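You operate a simulated robot arm through the tools that you are given. There is no shell and no other tool.

You run a simulated two-armed robot. Do the job below in one go: nothing can be reset, and whatever is moved stays where it is left.

Task
Open the split mould, knock the casting loose, stand it in the dark tray.
Fine: use the yellow lever; leave the clamp free and the mould open. Set down upright: round casting.

It is judged by the outcome, as a careful person would: the job done as asked, and still so three seconds after it is handed in. It fails if anything else is knocked over, pushed out of place, dropped, spilled or broken.

Robot
Two 7-joint arms with fingered hands on one trunk that stands fixed in place. Base frame: the origin is at the foot of the trunk, x ahead of it, y to its left, z up. Units: mm, degrees, N and s.
The left shoulder is at [70, 171, 1352], the right one opposite. Each reaches about 1156 mm from its shoulder. Payload 5 kg a hand.
The tool frame of a hand sits at the grasp point between the pads (the TCP): z along the fingers, y along the line on which they close. The tips reach 43 mm beyond it. The gripper opens to 144 mm; its body begins 50 mm behind the TCP. The gripper is a hand of 5 fingers: y runs from the thumb to the fingers, the wrist lies at [-21, -124, -221] in the tool frame, and closing takes about 1.5 s.
Orientation is that of the tool frame in the base frame, as [roll, pitch, yaw] about the fixed x, y, z axes, in that order (R = Rz(yaw) Ry(pitch) Rx(roll)). With the fingers straight down and the wrist toward the robot, the tool's x, y and z point along [0, 1, 0], [1, 0, 0] and [0, 0, -1] of the base frame.

Tools
- The arms move only by the tool servo_tool. It takes "left_commands", "right_commands" or both (then of equal length, played together; a hand with none holds still); each is a list of rows, each a list of 6 numbers: the shift along the base's x, y, z in units of 150 mm (1.0 is 150 mm), then the turn, a rotation vector about the base's x, y, z in units of 120 degrees (1.0 is 120 degrees). In form: [[dx, dy, dz, rx, ry, rz], ...]. A call has 1 to 20 rows; each row is the pose to reach, as a shift and turn from the pose commanded when the call began. "left_grip" and "right_grip" are, for a hand that has rows, the finger opening in cm, from 0 to 14.4, set as the call begins (left out, the last holds). A call with a number of a shift or a turn outside -1 to 1 is refused whole. Rows are played at 5 a second. More than 50 mm and 8.6 degrees between two rows, or a gripper value outside its range, and nothing of the call is played. Where a pose cannot be reached the arm comes as near as it can. A force on the tool above 50 N (or 10 N above the force at the start of the call, whichever is more), or a blocked arm, ends the call early, and 0.2 s more pass. Each finger travels about 45 mm/s and halts on what it meets, pressing with about 25 N; the grip force reading is that of the motor and also rises with nothing between the fingers. The clock runs only during rows and for 0.2 s after the last one: add rows that repeat a pose to give the fingers time. The reply holds the time, the measured pose of the TCP, the force on the tool along the base axes, the opening and the grip force, in the units named above and with some noise, with the torque about the TCP (base axes, N m) and any sound that the robot's microphone picked up.
- Cameras (640 x 400 px; columns grow to the right, rows downward): "scene" is now at [116.6, -57.9, 1589.1]; the picture's right is [-0.64, -0.77, 0.00], its down [-0.41, 0.33, -0.85] and it looks along [0.66, -0.54, -0.53] (base axes); focal length 315 px, centre (320, 200). "left" rides on the left gripper at [-86, -109, -168] in its tool frame; the picture's right is [-0.80, -0.28, 0.53], its down [0.54, -0.73, 0.42] and it looks along [0.27, 0.63, 0.73] (tool axes); focal length 275 px, centre (320, 200). "right" rides on the right gripper at [86, -108, -168] in its tool frame; the picture's right is [-0.80, 0.28, -0.53], its down [-0.54, -0.73, 0.42] and it looks along [-0.27, 0.63, 0.73] (tool axes); focal length 275 px, centre (320, 200). There is no depth. A picture from a camera that has moved, and an enlarged one, comes with that camera's place and axes in the base frame and with its lens.
- snapshot(camera): a new picture of that camera. It takes no simulated time.
- move_column(by): slides the trunk up (or, below 0, down) by that many mm; the arms and the scene camera ride with it, the base frame stays. It gives what a move gives, with no picture.
- finger_targets(index, middle, ring, little, thumb_bend, thumb_turn, hand): sets how far each is bent, from 0 (flat) to 100 (curled in); at 30 the hand is open as for a grip, at 70 the pads meet at the TCP. One left out holds its place. A second passes; each finger stops where it meets its share of the squeeze, and holds until it gets a number again. A gripper value or a shape takes the hand back. It gives what a move gives, with no picture; readings hold the bend of each and the force on index, middle, ring, little, thumb and palm. thumb_turn goes from beside the hand (0) to across from the fingers (100), as for a grip.
- grasp_type(shape, hand): the hand has 5 fingers and takes this shape, open, in about a second: jaw (thumb against the fingers, like two jaws); tri (thumb and two fingers); tip (a fingertip pinch); poke (one finger out to press); point (the index stretched); flat (the hand flat); cup (the hand cupped); fist (a fist). The gripper value then closes the fingers along that shape, each until it touches; the sizes above hold for jaw. It gives what a move gives, with no picture.
- head_to(pan, tilt): turns the head with the scene camera to pan (to the left, within 86 degrees either way) and tilt (down, from -29 to 69), counted from straight ahead of the robot. It gives what a move gives.
- zoom(camera, box): a new picture of the part [left, top, right, bottom] of that camera's present view, enlarged. It takes no simulated time.
- finish_job(): hands the job in; it is judged then, once.

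Places have to be worked out from the pictures, the camera data and where the tool is seen. Open the grippers and draw the arms clear of the work before you hand the job in, unless the task says otherwise.

The tools are called after "Emit:" as a command line: name --argument value ..., lists and objects as JSON in quotes. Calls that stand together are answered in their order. servo_tool: Moves the arms, as the interface text tells. Its arguments: {"type":"object","properties":{"left_commands":{"type":"array","items":{"type":"array","items":{"type":"number"}}},"left_grip":{"type":"number"},"right_commands":{"type":"array","items":{"type":"array","items":{"type":"number"}}},"right_grip":{"type":"number"}},"required":[]} The other tools are called the same way: move_column (by) moves the trunk up or down; grasp_type (shape, hand) gives the hand a shape; finger_targets (index, middle, ring, little, thumb_bend, thumb_turn, hand) moves the fingers one by one; head_to (pan, tilt) turns the head that bears the scene camera; snapshot (camera) takes a picture; zoom (camera, box) takes an enlarged picture of a part of a camera's view; finish_job () hands the job in.

At the start:

```text
time_s: 0.0
left_position: [819.6, -151.6, 1331.3]
left_orientation: [-180.0, 0.0, 90.0]
left_ft_force: [0.3, 0.2, 0.2]
left_torque: [-0.01, -0.03, 0.01]
left_grip_width: 143.8
left_grip_force: 0.0
left_shape: jaw
left_bend: [30.0, 30.0, 30.0, 30.0, 30.0, 98.0]
left_finger forces: [0.1, 0.0, 0.0, 0.0, 0.1, 0.0]
right_position: [470.5, -708.4, 1361.7]
right_orientation: [180.0, -0.1, 90.0]
right_ft_force: [-0.3, 0.4, -1.1]
right_torque: [0.03, 0.01, 0.03]
right_grip_width: 143.8
right_grip_force: 0.0
right_shape: jaw
right_bend: [30.0, 30.0, 30.0, 30.0, 30.0, 98.0]
right_finger forces: [0.1, 0.1, 0.0, 0.0, 0.1, 0.1]
trunk travel left (down, up): [-450.0, 490.0]
head pan, tilt (commanded): [-39.4, 31.7]
```

scene: 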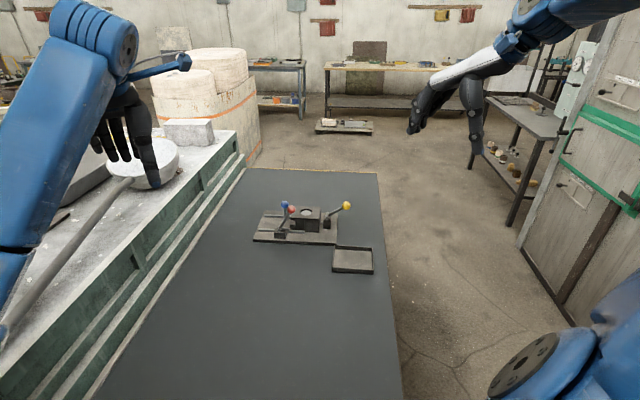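
right: 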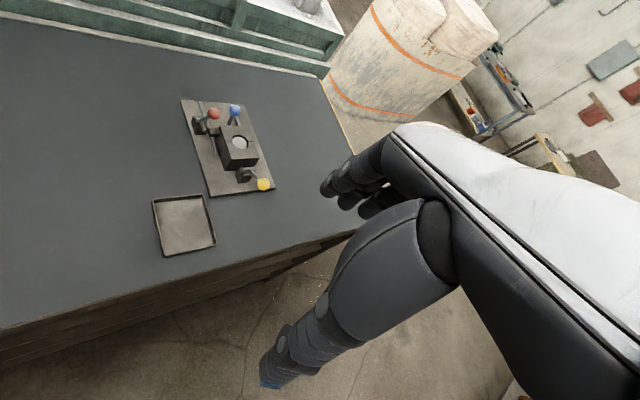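
left: 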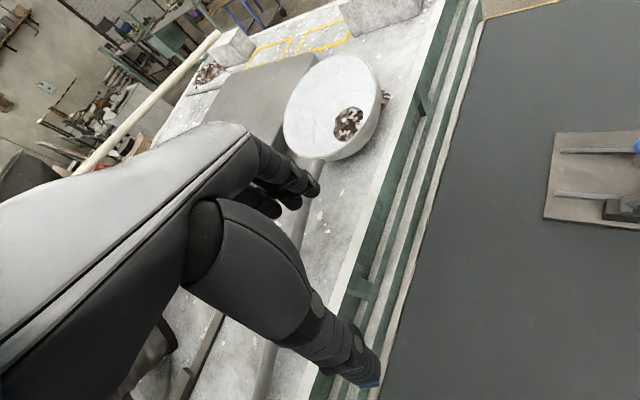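

The scene shows a mould fixture with red, blue and yellow knobs and a dark tray in front of it. I zoom in from both cameras to understand it.

Emit:
zoom --camera "scene" --box '[240, 180, 400, 280]'

Emit:
zoom --camera "right" --box '[140, 80, 300, 260]'

```text
4.00 times, centred on (320, 230) of scene
camera zoom: at [116.6, -57.9, 1589.1], right [-0.64, -0.77, 0.0], down [-0.41, 0.33, -0.85], along [0.66, -0.54, -0.53], focal length 1260 px, centre (320, 80)
```

zoom: 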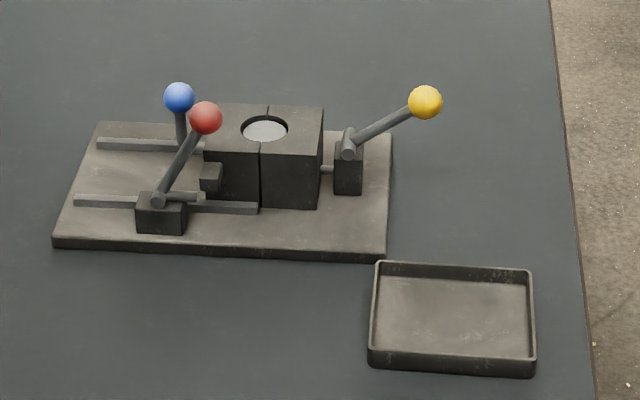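

```text
2.22 times, centred on (220, 170) of right
camera zoom: at [359.9, -623.8, 1530.0], right [0.28, -0.8, 0.53], down [-0.73, -0.54, -0.42], along [0.63, -0.27, -0.73], focal length 612 px, centre (542, 267)
```

zoom: 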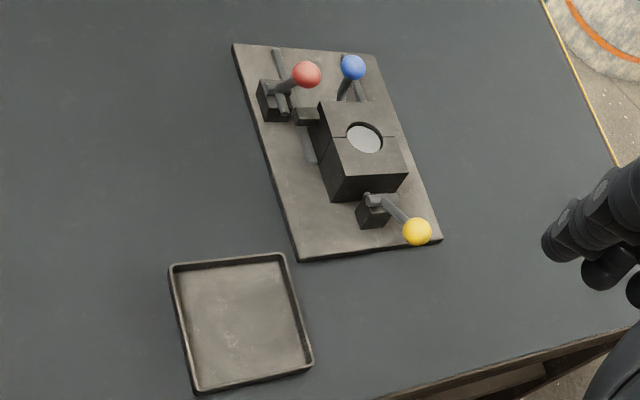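

The mould seems to be on a base plate turned about 45°, with a red toggle clamp, a blue handle on a sliding half, and a yellow knocker lever. I look in more detail.

Emit:
zoom --camera "scene" --box '[250, 195, 314, 245]'

Emit:
zoom --camera "scene" --box '[296, 195, 360, 245]'

Emit:
zoom --camera "right" --box '[175, 95, 280, 195]'

```text
8.00 times, centred on (282, 220) of scene
camera zoom: at [116.6, -57.9, 1589.1], right [-0.64, -0.77, 0.0], down [-0.41, 0.33, -0.85], along [0.66, -0.54, -0.53], focal length 2520 px, centre (624, 40)
```

zoom: 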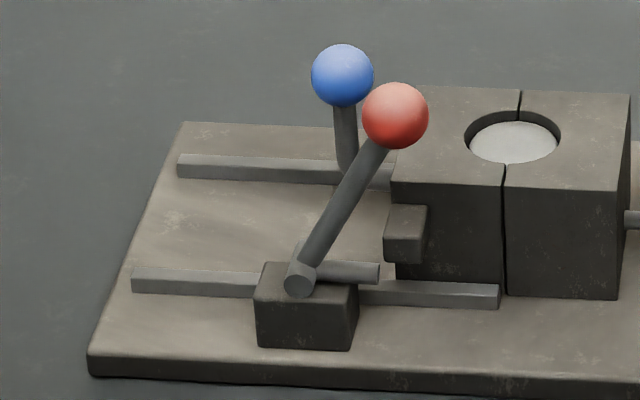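

```text
8.00 times, centred on (328, 220) of scene
camera zoom: at [116.6, -57.9, 1589.1], right [-0.64, -0.77, 0.0], down [-0.41, 0.33, -0.85], along [0.66, -0.54, -0.53], focal length 2520 px, centre (256, 40)
```

zoom: 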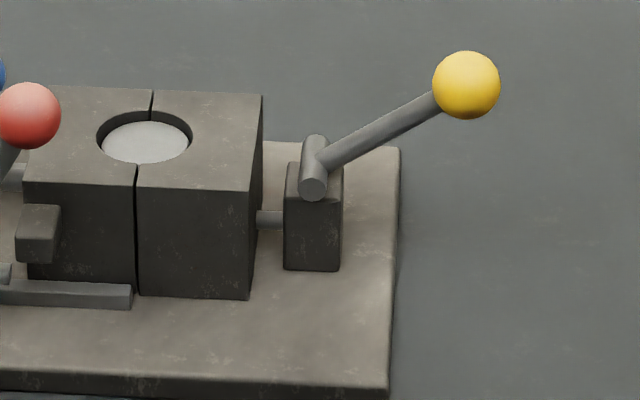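

```text
4.00 times, centred on (228, 145) of right
camera zoom: at [359.9, -623.8, 1530.0], right [0.28, -0.8, 0.53], down [-0.73, -0.54, -0.42], along [0.63, -0.27, -0.73], focal length 1101 px, centre (690, 420)
```

zoom: 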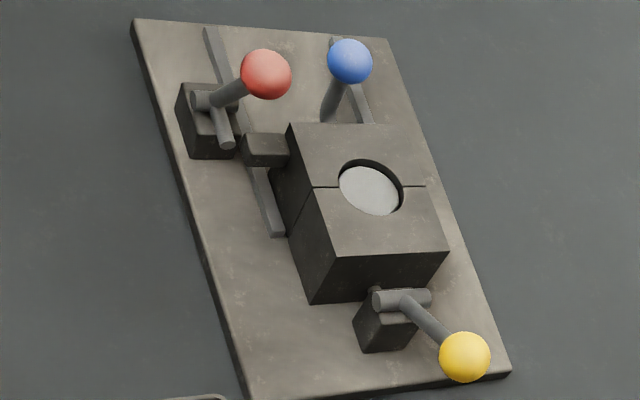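

Rough triangulation puts the mould at about (820,-570,1000) on a table at z≈945, and the tray at about (600,-580). I bring the right hand (and its camera) nearer for a better look, staying well above everything.

Emit:
servo_tool --right_commands '[[0.12, 0.06, -0.17, 0, 0, 0], [0.24, 0.13, -0.35, 0, 0, 0], [0.36, 0.19, -0.52, 0, 0, 0], [0.48, 0.26, -0.7, 0, 0, 0], [0.6, 0.32, -0.87, 0, 0, 0], [0.6, 0.32, -0.87, 0, 0, 0]]'

Emit:
snapshot --camera "right"

Emit:
snapshot --camera "scene"

```text
time_s: 1.4
left_position: [817.6, -152.6, 1331.8]
left_orientation: [-180.0, 0.0, 90.1]
left_ft_force: [0.0, -0.3, 0.2]
left_torque: [-0.01, -0.02, -0.01]
left_grip_width: 143.5
left_grip_force: 0.1
left_shape: jaw
left_bend: [30.0, 30.0, 30.0, 30.0, 30.0, 98.0]
left_finger forces: [0.1, 0.1, 0.0, 0.0, 0.0, 0.0]
right_position: [559.0, -660.2, 1233.7]
right_orientation: [179.8, 0.1, 89.9]
right_ft_force: [-0.8, 0.6, 0.8]
right_torque: [-0.04, 0.02, -0.03]
right_grip_width: 144.1
right_grip_force: 0.0
right_shape: jaw
right_bend: [30.0, 30.0, 30.0, 30.0, 30.0, 98.0]
right_finger forces: [0.0, 0.0, 0.0, 0.0, 0.0, 0.0]
trunk travel left (down, up): [-450.0, 490.0]
head pan, tilt (commanded): [-39.4, 31.7]
```

```text
taken
camera right: at [449.2, -575.3, 1400.8], right [0.28, -0.8, 0.54], down [-0.73, -0.54, -0.42], along [0.63, -0.27, -0.73], focal length 275 px, centre (320, 200)
```

right: 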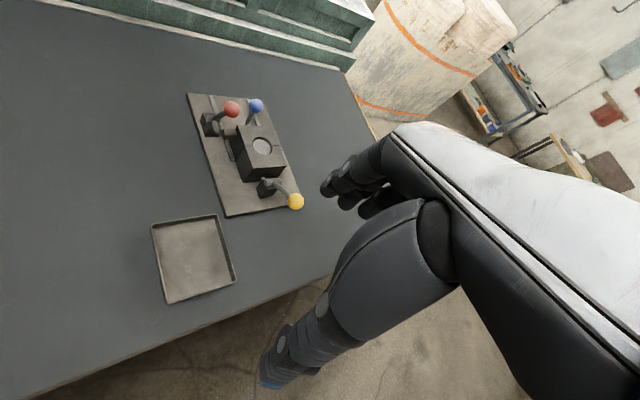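

```text
taken
camera scene: at [115.3, -57.8, 1589.2], right [-0.64, -0.77, 0.0], down [-0.41, 0.33, -0.85], along [0.66, -0.54, -0.53], focal length 315 px, centre (320, 200)
```

scene: 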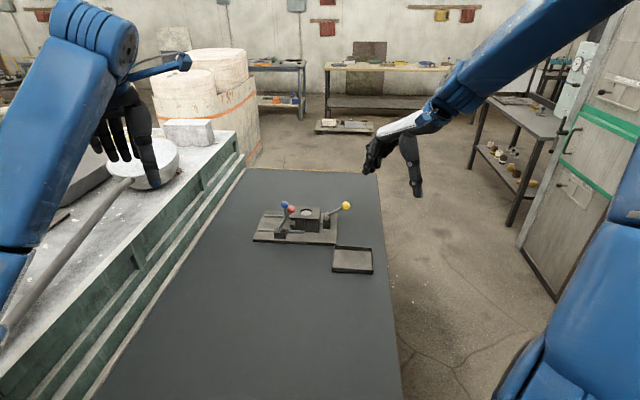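

The view is consistent with my estimate. I zoom in with the right camera for a second line of sight.

Emit:
zoom --camera "right" --box '[180, 85, 310, 220]'

Emit:
zoom --camera "right" --box '[145, 205, 245, 310]'

```text
2.96 times, centred on (245, 152) of right
camera zoom: at [449.2, -575.3, 1400.8], right [0.28, -0.8, 0.54], down [-0.73, -0.54, -0.42], along [0.63, -0.27, -0.73], focal length 816 px, centre (542, 341)
```

zoom: 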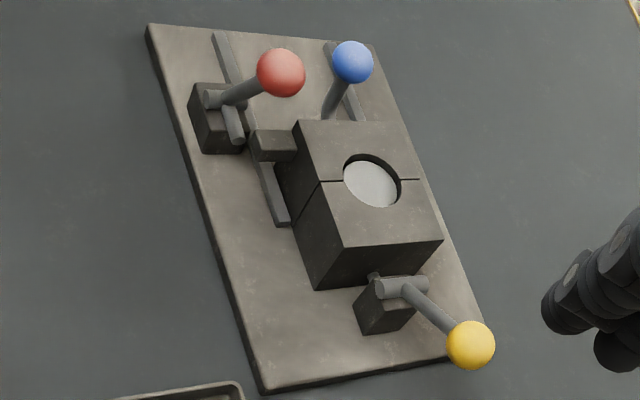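

```text
3.81 times, centred on (195, 258) of right
camera zoom: at [449.2, -575.3, 1400.8], right [0.28, -0.8, 0.54], down [-0.73, -0.54, -0.42], along [0.63, -0.27, -0.73], focal length 1049 px, centre (796, -19)
```

zoom: 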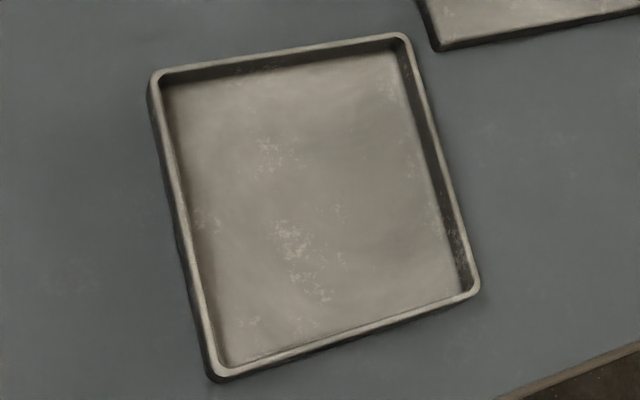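

Knobs triangulate to red (797,-503,1057), blue (867,-524,1032), yellow (727,-670,1037), with the casting top at (819,-575,1002). I try the "poke" hand shape up here in free space and see how it sits.

Emit:
grasp_type --hand "right" --shape "poke"

Emit:
snapshot --camera "right"

Emit:
zoom --camera "scene" --box '[350, 90, 470, 210]'

```text
time_s: 2.3
left_position: [819.0, -151.0, 1330.7]
left_orientation: [-180.0, 0.0, 90.0]
left_ft_force: [-0.7, -0.4, -0.6]
left_torque: [0.0, 0.0, -0.02]
left_grip_width: 143.4
left_grip_force: 0.0
left_shape: jaw
left_bend: [30.0, 30.0, 30.0, 30.0, 30.0, 98.0]
left_finger forces: [0.0, 0.0, 0.0, 0.0, 0.1, 0.0]
right_position: [561.2, -659.8, 1230.8]
right_orientation: [-180.0, 0.0, 90.0]
right_ft_force: [1.5, -0.2, -0.7]
right_torque: [0.02, 0.05, -0.02]
right_grip_width: 0.1
right_grip_force: 0.0
right_shape: poke
right_bend: [70.0, 70.0, 99.0, 99.0, 100.0, 100.0]
right_finger forces: [0.0, 0.1, 0.1, 0.1, 0.0, 0.0]
trunk travel left (down, up): [-450.0, 490.0]
head pan, tilt (commanded): [-39.4, 31.7]
```

```text
taken
camera right: at [450.7, -575.5, 1400.3], right [0.28, -0.8, 0.53], down [-0.73, -0.54, -0.42], along [0.63, -0.27, -0.73], focal length 275 px, centre (320, 200)
```

right: 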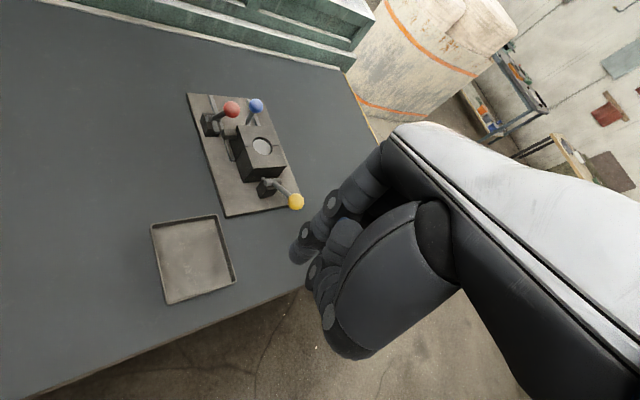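

```text
3.33 times, centred on (410, 150) of scene
camera zoom: at [117.1, -57.9, 1589.0], right [-0.64, -0.77, 0.0], down [-0.41, 0.33, -0.85], along [0.66, -0.54, -0.53], focal length 1050 px, centre (20, 367)
```

zoom: 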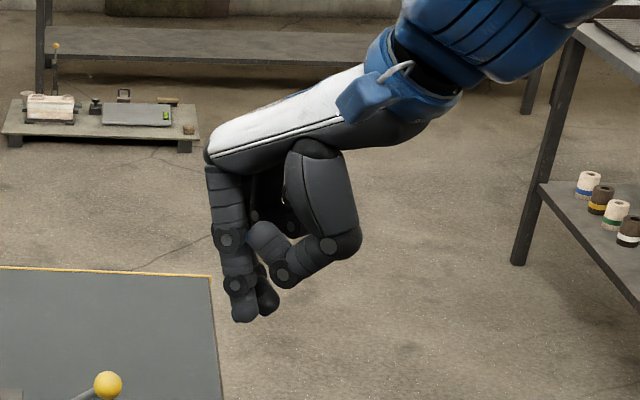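

In "poke", index and middle stay out with pads near the TCP and tips about 40 mm below it, which makes a good pusher. I turn the hand 45.5° to line up with the fixture axis and bring it partway, high above the mould.

Emit:
servo_tool --right_commands '[[0.13, 0.08, 0, 0, 0, 0.054], [0.27, 0.16, 0, 0, 0, 0.108], [0.4, 0.24, 0, 0, 0, 0.162], [0.54, 0.33, 0, 0, 0, 0.217], [0.68, 0.42, 0, 0, 0, 0.271], [0.82, 0.51, 0, 0, 0, 0.325], [0.95, 0.6, 0, 0, 0, 0.379], [0.95, 0.6, 0, 0, 0, 0.379]]'

Emit:
snapshot --camera "scene"

Emit:
snapshot --camera "right"

```text
time_s: 4.1
left_position: [818.1, -152.1, 1331.5]
left_orientation: [180.0, 0.1, 90.0]
left_ft_force: [0.2, -0.8, 0.4]
left_torque: [0.0, -0.02, 0.0]
left_grip_width: 143.5
left_grip_force: 0.0
left_shape: jaw
left_bend: [30.0, 30.0, 30.0, 30.0, 30.0, 98.0]
left_finger forces: [0.1, 0.0, 0.1, 0.0, 0.1, 0.0]
right_position: [702.4, -570.2, 1232.4]
right_orientation: [-180.0, 0.0, 135.5]
right_ft_force: [0.2, -0.1, -0.2]
right_torque: [0.04, -0.03, 0.0]
right_grip_width: 0.1
right_grip_force: 0.0
right_shape: poke
right_bend: [70.0, 70.0, 99.0, 99.0, 100.0, 100.0]
right_finger forces: [0.1, 0.0, 0.0, 0.0, 0.0, 0.0]
trunk travel left (down, up): [-450.0, 490.0]
head pan, tilt (commanded): [-39.4, 31.7]
```

```text
taken
camera scene: at [115.9, -58.2, 1589.1], right [-0.64, -0.77, 0.0], down [-0.41, 0.33, -0.85], along [0.66, -0.54, -0.53], focal length 315 px, centre (320, 200)
```

scene: 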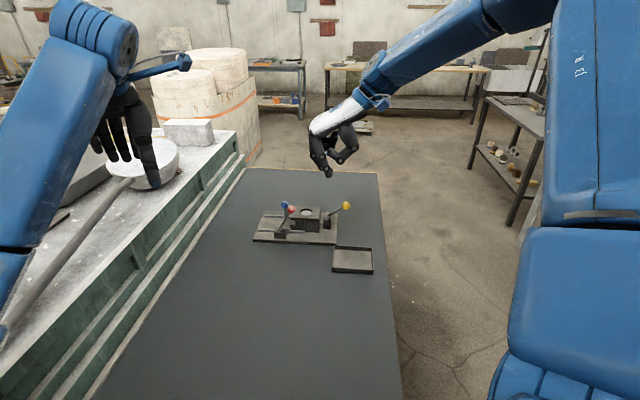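

```text
taken
camera right: at [563.3, -589.0, 1400.2], right [0.77, -0.36, 0.53], down [-0.12, -0.9, -0.42], along [0.63, 0.26, -0.73], focal length 275 px, centre (320, 200)
```

right: 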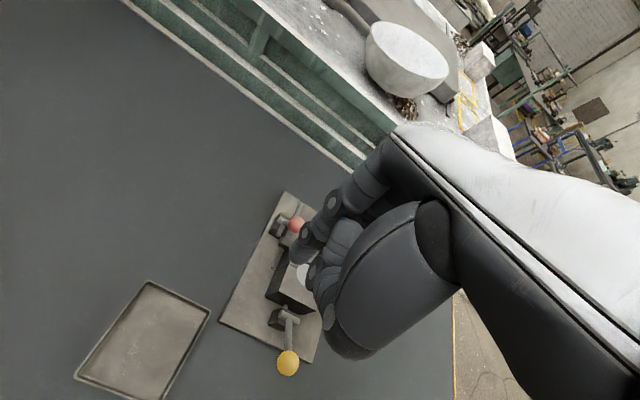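

The hand is now aligned with the fixture. I zoom in to measure where the fingertips are relative to the TCP.

Emit:
zoom --camera "scene" --box '[290, 90, 390, 190]'

Emit:
zoom --camera "right" --box '[220, 180, 360, 380]'

```text
4.00 times, centred on (340, 140) of scene
camera zoom: at [115.9, -58.2, 1589.1], right [-0.64, -0.77, 0.0], down [-0.41, 0.33, -0.85], along [0.66, -0.54, -0.53], focal length 1260 px, centre (240, 440)
```

zoom: 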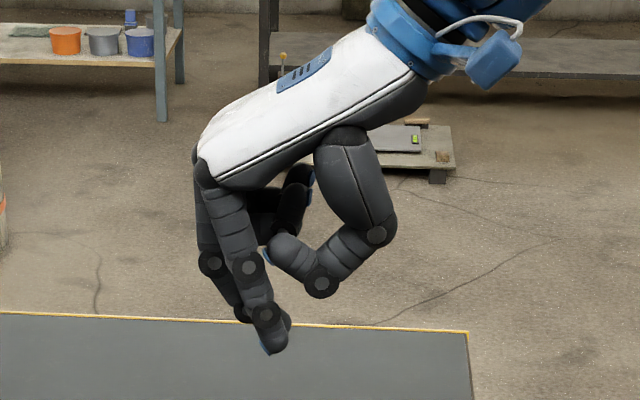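

```text
2.00 times, centred on (290, 280) of right
camera zoom: at [563.3, -589.0, 1400.2], right [0.77, -0.36, 0.53], down [-0.12, -0.9, -0.42], along [0.63, 0.26, -0.73], focal length 551 px, centre (380, 40)
```

zoom: 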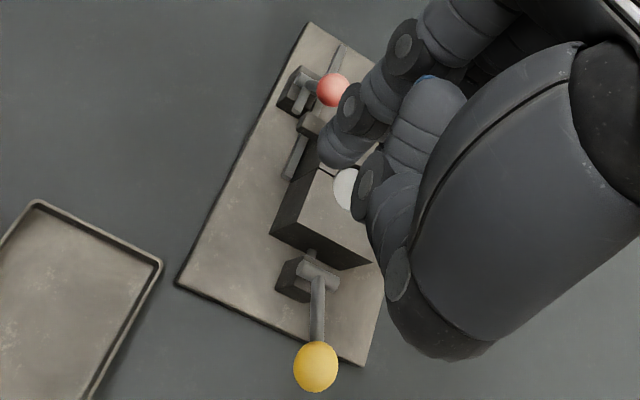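

The index/middle tips sit about 44 mm beyond the TCP, centred on it. I move to a point 50 mm short of the red knob along the fixture axis, still above everything, and check.

Emit:
servo_tool --right_commands '[[0.13, 0.07, -0.18, 0, 0, 0], [0.26, 0.14, -0.36, 0, 0, 0], [0.4, 0.21, -0.55, 0, 0, 0], [0.4, 0.21, -0.55, 0, 0, 0]]'

Emit:
zoom --camera "scene" --box '[230, 140, 390, 260]'

Emit:
snapshot --camera "right"

```text
time_s: 5.1
left_position: [818.4, -151.1, 1329.9]
left_orientation: [179.9, 0.1, 90.0]
left_ft_force: [-1.3, 0.2, -0.8]
left_torque: [0.0, -0.02, -0.01]
left_grip_width: 143.8
left_grip_force: 0.2
left_shape: jaw
left_bend: [30.0, 30.0, 30.0, 30.0, 30.0, 98.0]
left_finger forces: [0.2, 0.1, 0.1, 0.0, 0.1, 0.0]
right_position: [762.8, -538.2, 1147.6]
right_orientation: [180.0, 0.0, 135.4]
right_ft_force: [-0.9, 0.6, 0.3]
right_torque: [0.03, 0.0, 0.05]
right_grip_width: 0.1
right_grip_force: 0.1
right_shape: poke
right_bend: [70.0, 70.0, 99.0, 99.0, 100.0, 100.0]
right_finger forces: [0.0, 0.0, 0.0, 0.0, 0.1, 0.0]
trunk travel left (down, up): [-450.0, 490.0]
head pan, tilt (commanded): [-39.4, 31.7]
```

```text
3.33 times, centred on (310, 200) of scene
camera zoom: at [116.3, -57.9, 1589.1], right [-0.64, -0.77, 0.0], down [-0.41, 0.33, -0.85], along [0.66, -0.54, -0.53], focal length 1050 px, centre (353, 200)
```

zoom: 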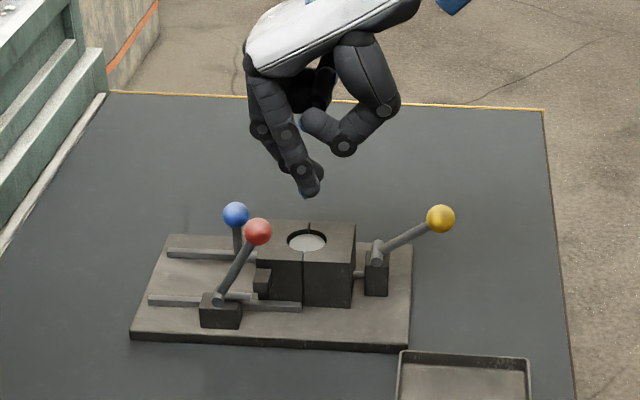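

```text
taken
camera right: at [623.5, -557.7, 1316.6], right [0.77, -0.36, 0.53], down [-0.12, -0.9, -0.42], along [0.63, 0.26, -0.73], focal length 275 px, centre (320, 200)
```

right: 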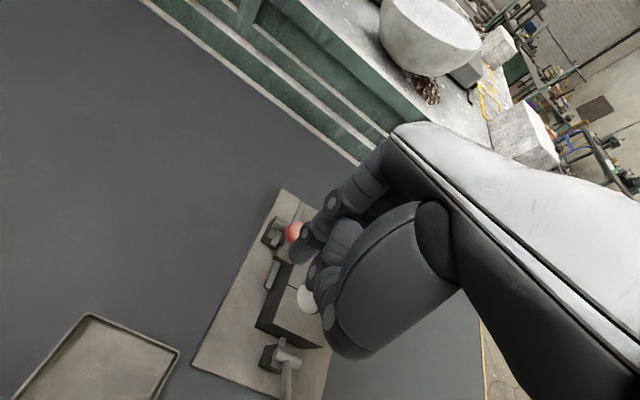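

Fingertips are above and short of the red knob with clear space below. I lower straight down to TCP z≈1076 (tips ≈1032, below the knob centre height).

Emit:
servo_tool --right_commands '[[0, 0, -0.16, 0, 0, 0], [0, 0, -0.32, 0, 0, 0], [0, 0, -0.47, 0, 0, 0], [0, 0, -0.47, 0, 0, 0]]'

Emit:
zoom --camera "scene" --box '[250, 170, 350, 250]'

Emit:
zoom --camera "right" --box '[220, 180, 380, 340]'

```text
time_s: 6.1
left_position: [819.1, -153.0, 1331.5]
left_orientation: [179.9, -0.1, 90.0]
left_ft_force: [0.3, -0.9, -0.4]
left_torque: [-0.02, 0.01, -0.03]
left_grip_width: 143.6
left_grip_force: 0.0
left_shape: jaw
left_bend: [30.0, 30.0, 30.0, 30.0, 30.0, 98.0]
left_finger forces: [0.1, 0.1, 0.1, 0.0, 0.0, 0.0]
right_position: [762.6, -538.1, 1077.1]
right_orientation: [-179.9, 0.1, 135.4]
right_ft_force: [-0.5, 0.5, 0.2]
right_torque: [0.01, -0.01, 0.0]
right_grip_width: 0.0
right_grip_force: 0.1
right_shape: poke
right_bend: [70.0, 70.0, 99.0, 99.0, 100.0, 100.0]
right_finger forces: [0.0, 0.1, 0.0, 0.0, 0.0, 0.0]
trunk travel left (down, up): [-450.0, 490.0]
head pan, tilt (commanded): [-39.4, 31.7]
```

```text
5.00 times, centred on (300, 210) of scene
camera zoom: at [116.7, -57.6, 1589.1], right [-0.64, -0.77, 0.0], down [-0.41, 0.33, -0.85], along [0.66, -0.54, -0.53], focal length 1575 px, centre (420, 150)
```

zoom: 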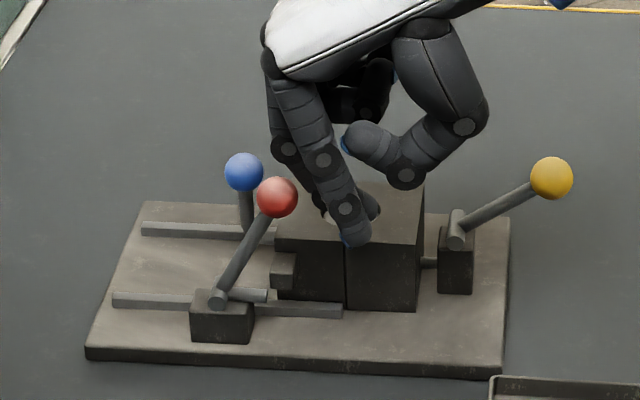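

```text
2.50 times, centred on (300, 260) of right
camera zoom: at [623.4, -557.0, 1245.5], right [0.77, -0.36, 0.53], down [-0.12, -0.9, -0.42], along [0.63, 0.26, -0.73], focal length 688 px, centre (370, 50)
```

zoom: 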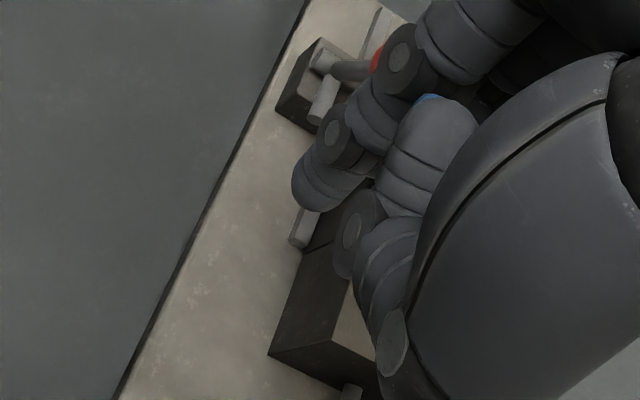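

The fingers slant, so I raise 12 mm to push with the distal segment, then advance along +e1 in small steps toward the red knob, watching the force.

Emit:
servo_tool --right_commands '[[0, 0, 0.08, 0, 0, 0], [0.047, 0.048, 0.08, 0, 0, 0], [0.093, 0.095, 0.08, 0, 0, 0], [0.14, 0.143, 0.08, 0, 0, 0], [0.187, 0.19, 0.08, 0, 0, 0], [0.234, 0.238, 0.08, 0, 0, 0]]'

Emit:
zoom --camera "scene" --box '[250, 170, 350, 250]'

```text
time_s: 7.5
left_position: [820.5, -150.5, 1331.7]
left_orientation: [-179.9, 0.0, 90.0]
left_ft_force: [0.3, -0.2, -0.7]
left_torque: [-0.04, 0.01, -0.03]
left_grip_width: 143.6
left_grip_force: 0.1
left_shape: jaw
left_bend: [30.0, 30.0, 30.0, 30.0, 30.0, 98.0]
left_finger forces: [0.0, 0.0, 0.0, 0.0, 0.0, 0.0]
right_position: [798.7, -499.8, 1090.7]
right_orientation: [-179.8, -0.1, 135.6]
right_ft_force: [-0.4, 0.0, 0.6]
right_torque: [-0.02, 0.05, -0.01]
right_grip_width: 0.0
right_grip_force: 0.2
right_shape: poke
right_bend: [70.0, 70.0, 99.0, 99.0, 100.0, 100.0]
right_finger forces: [0.0, 0.0, 0.0, 0.1, 0.0, 0.0]
trunk travel left (down, up): [-450.0, 490.0]
head pan, tilt (commanded): [-39.4, 31.7]
```

```text
5.00 times, centred on (300, 210) of scene
camera zoom: at [118.2, -56.7, 1588.7], right [-0.63, -0.77, 0.0], down [-0.41, 0.33, -0.85], along [0.66, -0.54, -0.53], focal length 1575 px, centre (420, 150)
```

zoom: 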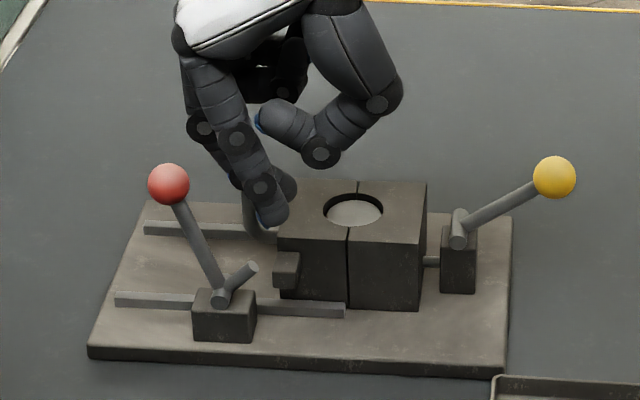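

The red clamp has flipped over to the far side and its tongue is lifted off the lug. I look closer before deciding whether it is fully back.

Emit:
zoom --camera "scene" --box '[262, 195, 322, 245]'

Emit:
zoom --camera "right" --box '[180, 140, 380, 320]'

```text
8.00 times, centred on (292, 220) of scene
camera zoom: at [118.2, -56.7, 1588.7], right [-0.63, -0.77, 0.0], down [-0.41, 0.33, -0.85], along [0.66, -0.54, -0.53], focal length 2520 px, centre (544, 40)
```

zoom: 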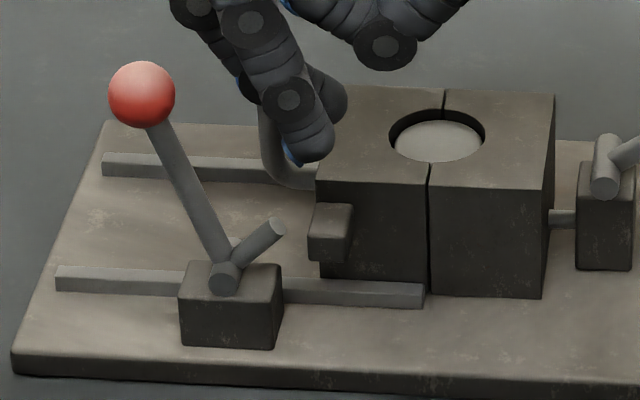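

```text
2.22 times, centred on (280, 230) of right
camera zoom: at [659.9, -519.6, 1257.7], right [0.77, -0.35, 0.53], down [-0.12, -0.9, -0.42], along [0.63, 0.26, -0.73], focal length 612 px, centre (409, 133)
```

zoom: 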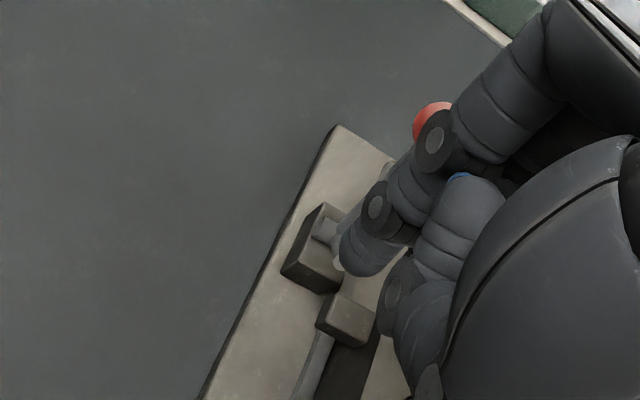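

The red lever has gone ~50° over centre and rests leaning away, tongue up, so the clamp appears free. Next I lift slightly, move over the mould to the near side of the blue handle (blue at ≈70 mm beyond the casting), and lower so the tips clear the block top (z≈1008).

Emit:
servo_tool --right_commands '[[0, 0, 0.15, 0, 0, 0], [0.1, -0.2, 0.15, 0, 0, 0], [0.2, -0.41, 0.15, 0, 0, 0], [0.2, -0.41, 0.15, 0, 0, 0]]'

Emit:
zoom --camera "scene" --box '[250, 160, 350, 240]'

Emit:
zoom --camera "right" --box '[180, 140, 380, 320]'

```text
time_s: 8.5
left_position: [817.6, -150.9, 1332.6]
left_orientation: [-179.8, 0.0, 90.1]
left_ft_force: [-0.1, 0.4, 0.6]
left_torque: [-0.07, -0.04, -0.05]
left_grip_width: 143.9
left_grip_force: 0.1
left_shape: jaw
left_bend: [30.0, 30.0, 30.0, 30.0, 30.0, 98.0]
left_finger forces: [0.1, 0.1, 0.1, 0.1, 0.1, 0.0]
right_position: [827.0, -563.6, 1114.2]
right_orientation: [180.0, 0.0, 135.4]
right_ft_force: [-0.8, -1.1, 0.6]
right_torque: [-0.05, -0.03, 0.0]
right_grip_width: 0.5
right_grip_force: 0.2
right_shape: poke
right_bend: [70.0, 70.0, 99.0, 99.0, 100.0, 100.0]
right_finger forces: [0.0, 0.0, 0.0, 0.1, 0.1, 0.0]
trunk travel left (down, up): [-450.0, 490.0]
head pan, tilt (commanded): [-39.4, 31.7]
```

```text
5.00 times, centred on (300, 200) of scene
camera zoom: at [115.2, -56.5, 1589.3], right [-0.64, -0.77, 0.0], down [-0.41, 0.33, -0.85], along [0.66, -0.54, -0.52], focal length 1575 px, centre (420, 200)
```

zoom: 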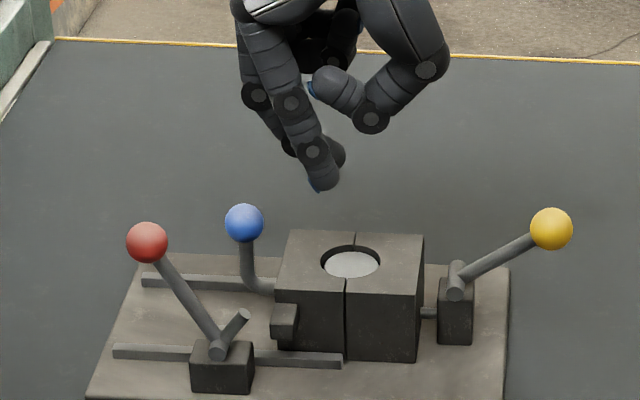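

```text
2.22 times, centred on (280, 230) of right
camera zoom: at [687.1, -581.1, 1282.1], right [0.77, -0.36, 0.54], down [-0.12, -0.9, -0.42], along [0.63, 0.26, -0.73], focal length 612 px, centre (409, 133)
```

zoom: 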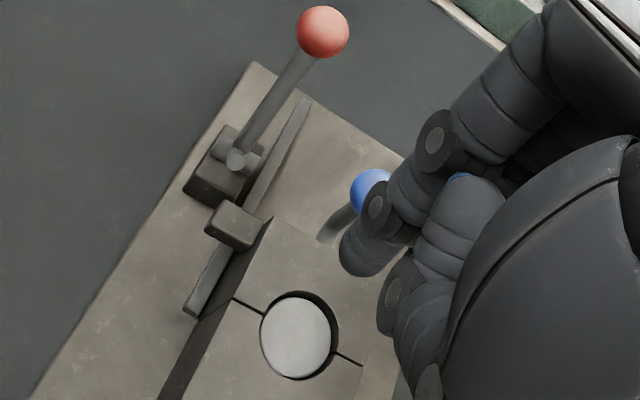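

The fingers line up with the blue knob, all clear below. I lower to TCP z≈1065 and push along +e1 in small steps.

Emit:
servo_tool --right_commands '[[0, 0, -0.11, 0, 0, 0], [0, 0, -0.22, 0, 0, 0], [0, 0, -0.32, 0, 0, 0], [0.047, 0.048, -0.32, 0, 0, 0], [0.093, 0.095, -0.32, 0, 0, 0], [0.131, 0.133, -0.32, 0, 0, 0], [0.168, 0.171, -0.32, 0, 0, 0], [0.206, 0.209, -0.32, 0, 0, 0], [0.243, 0.247, -0.32, 0, 0, 0]]'

Emit:
zoom --camera "scene" --box '[250, 160, 350, 240]'

Emit:
zoom --camera "right" --box '[180, 140, 380, 320]'

```text
time_s: 10.5
left_position: [818.1, -150.5, 1331.1]
left_orientation: [-180.0, 0.0, 90.0]
left_ft_force: [0.3, 0.2, -0.4]
left_torque: [0.0, 0.04, -0.01]
left_grip_width: 143.8
left_grip_force: 0.0
left_shape: jaw
left_bend: [30.0, 30.0, 30.0, 30.0, 30.0, 98.0]
left_finger forces: [0.0, 0.0, 0.1, 0.1, 0.0, 0.1]
right_position: [863.7, -527.4, 1065.3]
right_orientation: [-180.0, 0.0, 135.4]
right_ft_force: [0.9, -2.0, 0.8]
right_torque: [-0.04, -0.02, -0.02]
right_grip_width: 0.4
right_grip_force: 0.1
right_shape: poke
right_bend: [70.0, 70.0, 99.0, 99.0, 100.0, 100.0]
right_finger forces: [0.1, 1.9, 0.1, 0.0, 0.0, 0.0]
trunk travel left (down, up): [-450.0, 490.0]
head pan, tilt (commanded): [-39.4, 31.7]
```

```text
5.00 times, centred on (300, 200) of scene
camera zoom: at [117.1, -57.8, 1589.0], right [-0.64, -0.77, 0.0], down [-0.41, 0.33, -0.85], along [0.66, -0.54, -0.53], focal length 1575 px, centre (420, 200)
```

zoom: 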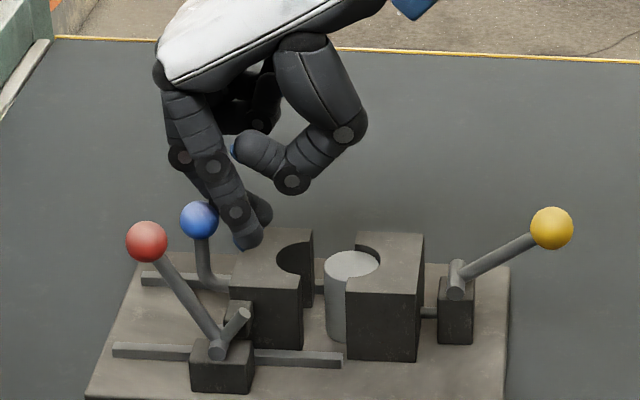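

```text
2.22 times, centred on (280, 230) of right
camera zoom: at [724.7, -545.7, 1233.2], right [0.77, -0.36, 0.53], down [-0.12, -0.9, -0.42], along [0.63, 0.26, -0.73], focal length 612 px, centre (409, 133)
```

zoom: 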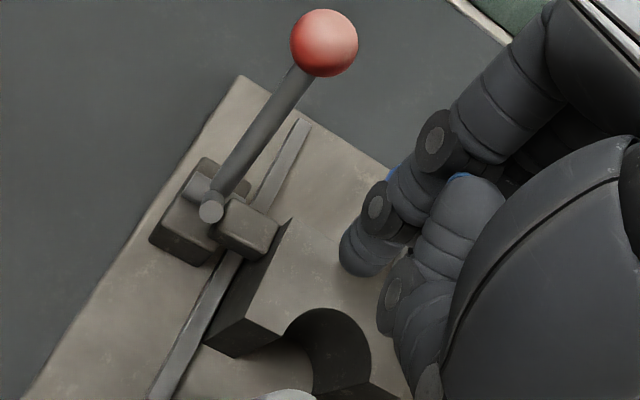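

The mould opened ~28 mm with only ~2 N, and the casting stays in the fixed half. I keep pushing the sliding half outwards in small steps.

Emit:
servo_tool --right_commands '[[0.037, 0.038, 0, 0, 0, 0], [0.075, 0.076, 0, 0, 0, 0], [0.112, 0.114, 0, 0, 0, 0], [0.15, 0.152, 0, 0, 0, 0]]'

Emit:
zoom --camera "scene" --box '[250, 160, 350, 240]'

Emit:
zoom --camera "right" --box '[180, 140, 380, 320]'

```text
time_s: 11.5
left_position: [818.9, -151.6, 1331.5]
left_orientation: [180.0, 0.1, 90.0]
left_ft_force: [-0.1, 0.0, -0.4]
left_torque: [0.02, 0.04, 0.0]
left_grip_width: 143.8
left_grip_force: 0.1
left_shape: jaw
left_bend: [30.0, 30.0, 30.0, 30.0, 30.0, 98.0]
left_finger forces: [0.0, 0.0, 0.0, 0.0, 0.1, 0.0]
right_position: [886.6, -505.0, 1063.9]
right_orientation: [180.0, 0.0, 135.4]
right_ft_force: [-0.6, 0.0, 1.5]
right_torque: [-0.01, -0.03, -0.01]
right_grip_width: 0.2
right_grip_force: 0.0
right_shape: poke
right_bend: [70.0, 70.0, 99.0, 99.0, 100.0, 100.0]
right_finger forces: [0.0, 2.0, 0.1, 0.0, 0.0, 0.1]
trunk travel left (down, up): [-450.0, 490.0]
head pan, tilt (commanded): [-39.4, 31.7]
```

```text
5.00 times, centred on (300, 200) of scene
camera zoom: at [117.2, -57.4, 1589.0], right [-0.64, -0.77, 0.0], down [-0.41, 0.33, -0.85], along [0.66, -0.54, -0.53], focal length 1575 px, centre (420, 200)
```

zoom: 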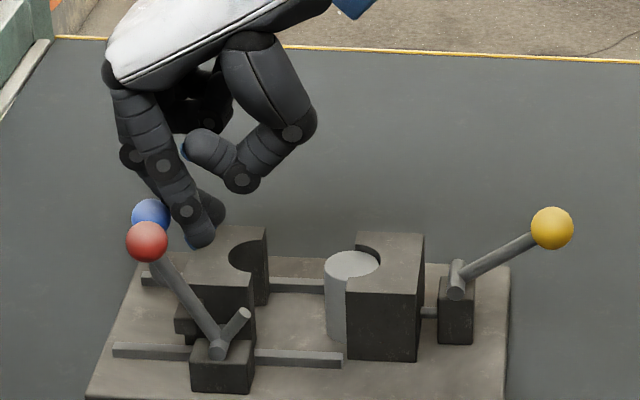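

```text
2.22 times, centred on (280, 230) of right
camera zoom: at [747.5, -522.9, 1232.3], right [0.77, -0.36, 0.53], down [-0.12, -0.9, -0.42], along [0.63, 0.26, -0.73], focal length 612 px, centre (409, 133)
```

zoom: 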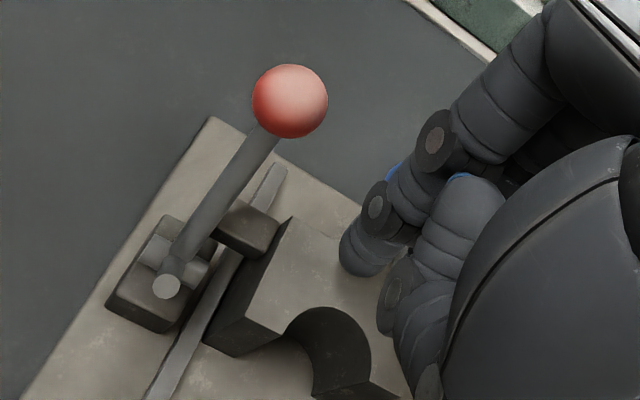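

Gap is now ~60 mm, still sliding freely. I go another ~16 mm in fine steps to see whether it reaches its stop.

Emit:
servo_tool --right_commands '[[0.019, 0.019, 0, 0, 0, 0], [0.037, 0.038, 0, 0, 0, 0], [0.056, 0.057, 0, 0, 0, 0], [0.075, 0.076, 0, 0, 0, 0]]'

Emit:
zoom --camera "scene" --box '[250, 160, 350, 240]'

```text
time_s: 12.5
left_position: [820.4, -152.1, 1331.9]
left_orientation: [-180.0, 0.0, 90.0]
left_ft_force: [0.3, 0.7, -0.2]
left_torque: [0.01, -0.03, 0.01]
left_grip_width: 143.6
left_grip_force: 0.1
left_shape: jaw
left_bend: [30.0, 30.0, 30.0, 30.0, 30.0, 98.0]
left_finger forces: [0.0, 0.1, 0.0, 0.0, 0.0, 0.0]
right_position: [897.4, -493.3, 1065.6]
right_orientation: [180.0, 0.2, 135.4]
right_ft_force: [0.2, -2.0, 0.9]
right_torque: [-0.02, -0.01, -0.04]
right_grip_width: 0.1
right_grip_force: 0.0
right_shape: poke
right_bend: [70.0, 70.0, 99.0, 99.0, 100.0, 100.0]
right_finger forces: [0.1, 2.3, 0.0, 0.0, 0.0, 0.0]
trunk travel left (down, up): [-450.0, 490.0]
head pan, tilt (commanded): [-39.4, 31.7]
```

```text
5.00 times, centred on (300, 200) of scene
camera zoom: at [116.9, -57.9, 1589.1], right [-0.64, -0.77, 0.0], down [-0.41, 0.33, -0.85], along [0.66, -0.54, -0.53], focal length 1575 px, centre (420, 200)
```

zoom: 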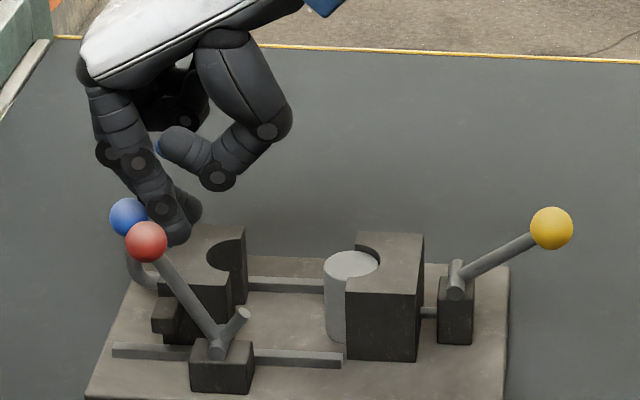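

The gap is now ~75 mm with the sliding half parked near the plate's end, which is plenty. I back off from the blue knob, rise, and travel back along −e1 toward the yellow lever.

Emit:
servo_tool --right_commands '[[-0.047, -0.048, 0, 0, 0, 0], [-0.05, -0.05, 0.2, 0, 0, 0], [-0.07, -0.07, 0.45, 0, 0, 0], [-0.257, -0.261, 0.45, 0, 0, 0], [-0.467, -0.475, 0.45, 0, 0, 0], [-0.678, -0.689, 0.45, 0, 0, 0], [-0.888, -0.903, 0.45, 0, 0, 0], [-0.888, -0.903, 0.45, 0, 0, 0]]'

Emit:
zoom --camera "scene" --box '[250, 160, 350, 240]'

Emit:
snapshot --camera "right"

```text
time_s: 14.3
left_position: [820.0, -151.2, 1330.5]
left_orientation: [-180.0, 0.0, 90.0]
left_ft_force: [0.7, -0.5, -1.1]
left_torque: [-0.02, -0.01, -0.02]
left_grip_width: 143.6
left_grip_force: 0.0
left_shape: jaw
left_bend: [30.0, 30.0, 30.0, 30.0, 30.0, 98.0]
left_finger forces: [0.0, 0.0, 0.1, 0.0, 0.1, 0.1]
right_position: [766.6, -628.6, 1130.7]
right_orientation: [-179.9, 0.0, 135.4]
right_ft_force: [0.6, -0.4, -0.6]
right_torque: [-0.01, 0.05, -0.01]
right_grip_width: 0.0
right_grip_force: 0.0
right_shape: poke
right_bend: [70.0, 70.0, 99.0, 99.0, 100.0, 100.0]
right_finger forces: [0.0, 0.0, 0.0, 0.1, 0.1, 0.0]
trunk travel left (down, up): [-450.0, 490.0]
head pan, tilt (commanded): [-39.4, 31.7]
```

```text
5.00 times, centred on (300, 200) of scene
camera zoom: at [117.8, -57.1, 1589.0], right [-0.64, -0.77, 0.0], down [-0.41, 0.33, -0.85], along [0.66, -0.54, -0.53], focal length 1575 px, centre (420, 200)
```

zoom: 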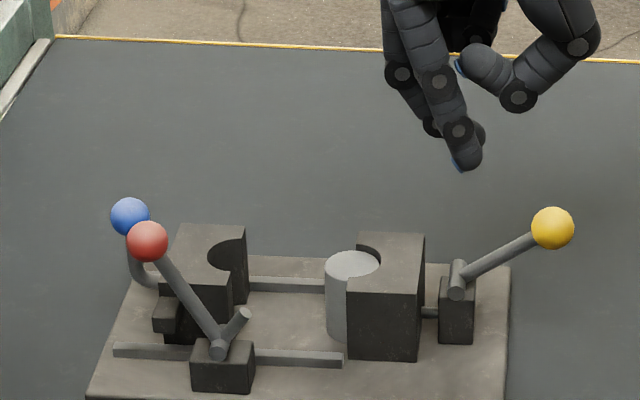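

```text
taken
camera right: at [626.9, -646.8, 1299.2], right [0.77, -0.36, 0.53], down [-0.12, -0.9, -0.42], along [0.63, 0.26, -0.73], focal length 275 px, centre (320, 200)
```

right: 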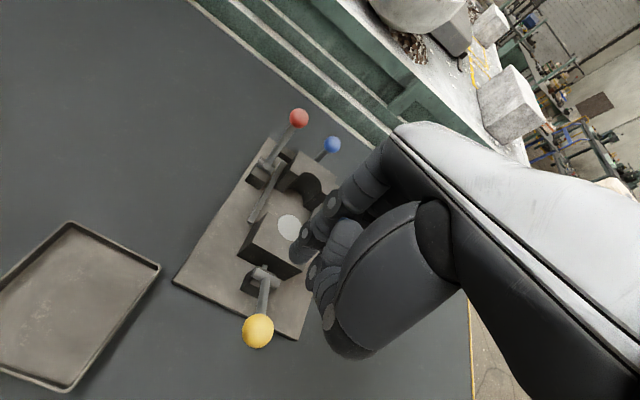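

The mould is open with the casting standing in the fixed half. I move over the yellow knob (727,-670,1037), tips well above it, and check alignment.

Emit:
servo_tool --right_commands '[[-0.13, -0.138, 0, 0, 0, 0], [-0.26, -0.276, 0, 0, 0, 0], [-0.26, -0.276, -0.12, 0, 0, 0], [-0.26, -0.276, -0.12, 0, 0, 0]]'

Emit:
zoom --camera "scene" --box '[290, 150, 390, 240]'

Emit:
zoom --camera "right" --box '[200, 160, 380, 340]'

```text
time_s: 15.3
left_position: [819.6, -151.9, 1332.4]
left_orientation: [180.0, 0.0, 90.0]
left_ft_force: [-0.1, -0.6, 0.2]
left_torque: [0.0, -0.02, -0.02]
left_grip_width: 143.8
left_grip_force: 0.0
left_shape: jaw
left_bend: [30.0, 30.0, 30.0, 30.0, 30.0, 98.0]
left_finger forces: [0.0, 0.0, 0.1, 0.0, 0.0, 0.0]
right_position: [725.0, -670.6, 1113.6]
right_orientation: [180.0, 0.0, 135.4]
right_ft_force: [-0.1, -0.7, 0.4]
right_torque: [0.01, 0.01, 0.03]
right_grip_width: 0.0
right_grip_force: 0.1
right_shape: poke
right_bend: [70.0, 70.0, 99.0, 99.0, 100.0, 100.0]
right_finger forces: [0.0, 0.1, 0.0, 0.1, 0.1, 0.0]
trunk travel left (down, up): [-450.0, 490.0]
head pan, tilt (commanded): [-39.4, 31.7]
```

```text
4.44 times, centred on (340, 195) of scene
camera zoom: at [116.5, -58.2, 1589.1], right [-0.64, -0.77, 0.0], down [-0.41, 0.33, -0.85], along [0.66, -0.54, -0.53], focal length 1400 px, centre (231, 222)
```

zoom: 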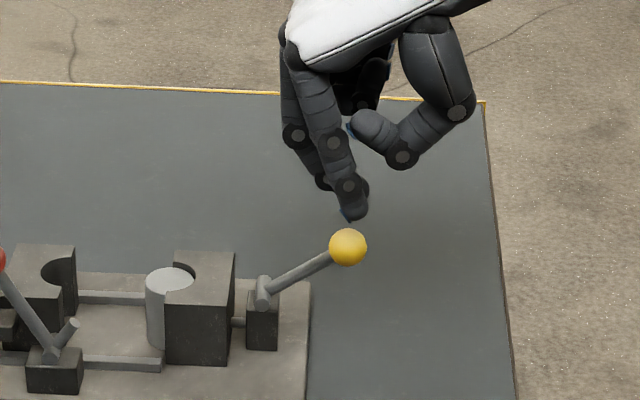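

```text
2.22 times, centred on (290, 250) of right
camera zoom: at [586.0, -689.6, 1281.5], right [0.77, -0.36, 0.53], down [-0.12, -0.9, -0.42], along [0.63, 0.26, -0.73], focal length 612 px, centre (387, 89)
```

zoom: 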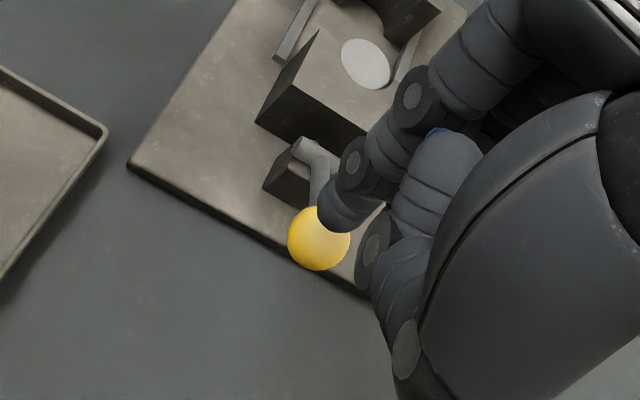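

The knob sits right between the two fingertips. I press down, following the lever's arc outward, in small steps, watching force and sound.

Emit:
servo_tool --right_commands '[[0, 0, -0.08, 0, 0, 0], [0, 0, -0.133, 0, 0, 0], [-0.023, -0.024, -0.187, 0, 0, 0], [-0.042, -0.043, -0.24, 0, 0, 0], [-0.051, -0.052, -0.293, 0, 0, 0]]'

Emit:
zoom --camera "scene" --box '[290, 160, 390, 250]'

Emit:
zoom --camera "right" --box '[200, 160, 380, 340]'

```text
time_s: 16.5
left_position: [818.5, -151.4, 1331.5]
left_orientation: [179.9, 0.1, 90.0]
left_ft_force: [0.6, 0.0, -0.8]
left_torque: [-0.03, 0.03, 0.02]
left_grip_width: 143.5
left_grip_force: 0.0
left_shape: jaw
left_bend: [30.0, 30.0, 30.0, 30.0, 30.0, 98.0]
left_finger forces: [0.0, 0.0, 0.0, 0.1, 0.0, 0.0]
right_position: [718.1, -677.9, 1071.1]
right_orientation: [180.0, 0.1, 135.5]
right_ft_force: [-1.4, 1.5, 2.7]
right_torque: [0.1, 0.12, 0.02]
right_grip_width: 0.0
right_grip_force: 0.0
right_shape: poke
right_bend: [70.0, 70.0, 99.0, 99.0, 100.0, 100.0]
right_finger forces: [3.4, 0.0, 0.0, 0.0, 0.1, 0.0]
trunk travel left (down, up): [-450.0, 490.0]
head pan, tilt (commanded): [-39.4, 31.7]
```

```text
4.44 times, centred on (340, 205) of scene
camera zoom: at [116.3, -57.5, 1589.1], right [-0.64, -0.77, 0.0], down [-0.41, 0.33, -0.85], along [0.66, -0.54, -0.53], focal length 1400 px, centre (231, 178)
```

zoom: 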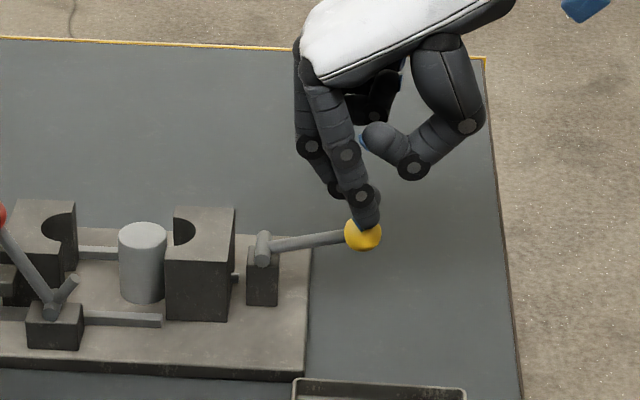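

```text
2.22 times, centred on (290, 250) of right
camera zoom: at [578.1, -696.4, 1238.4], right [0.77, -0.36, 0.53], down [-0.12, -0.9, -0.42], along [0.63, 0.26, -0.73], focal length 612 px, centre (387, 89)
```

zoom: 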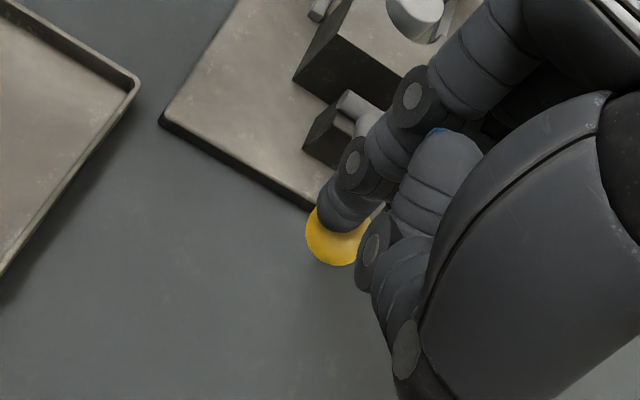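

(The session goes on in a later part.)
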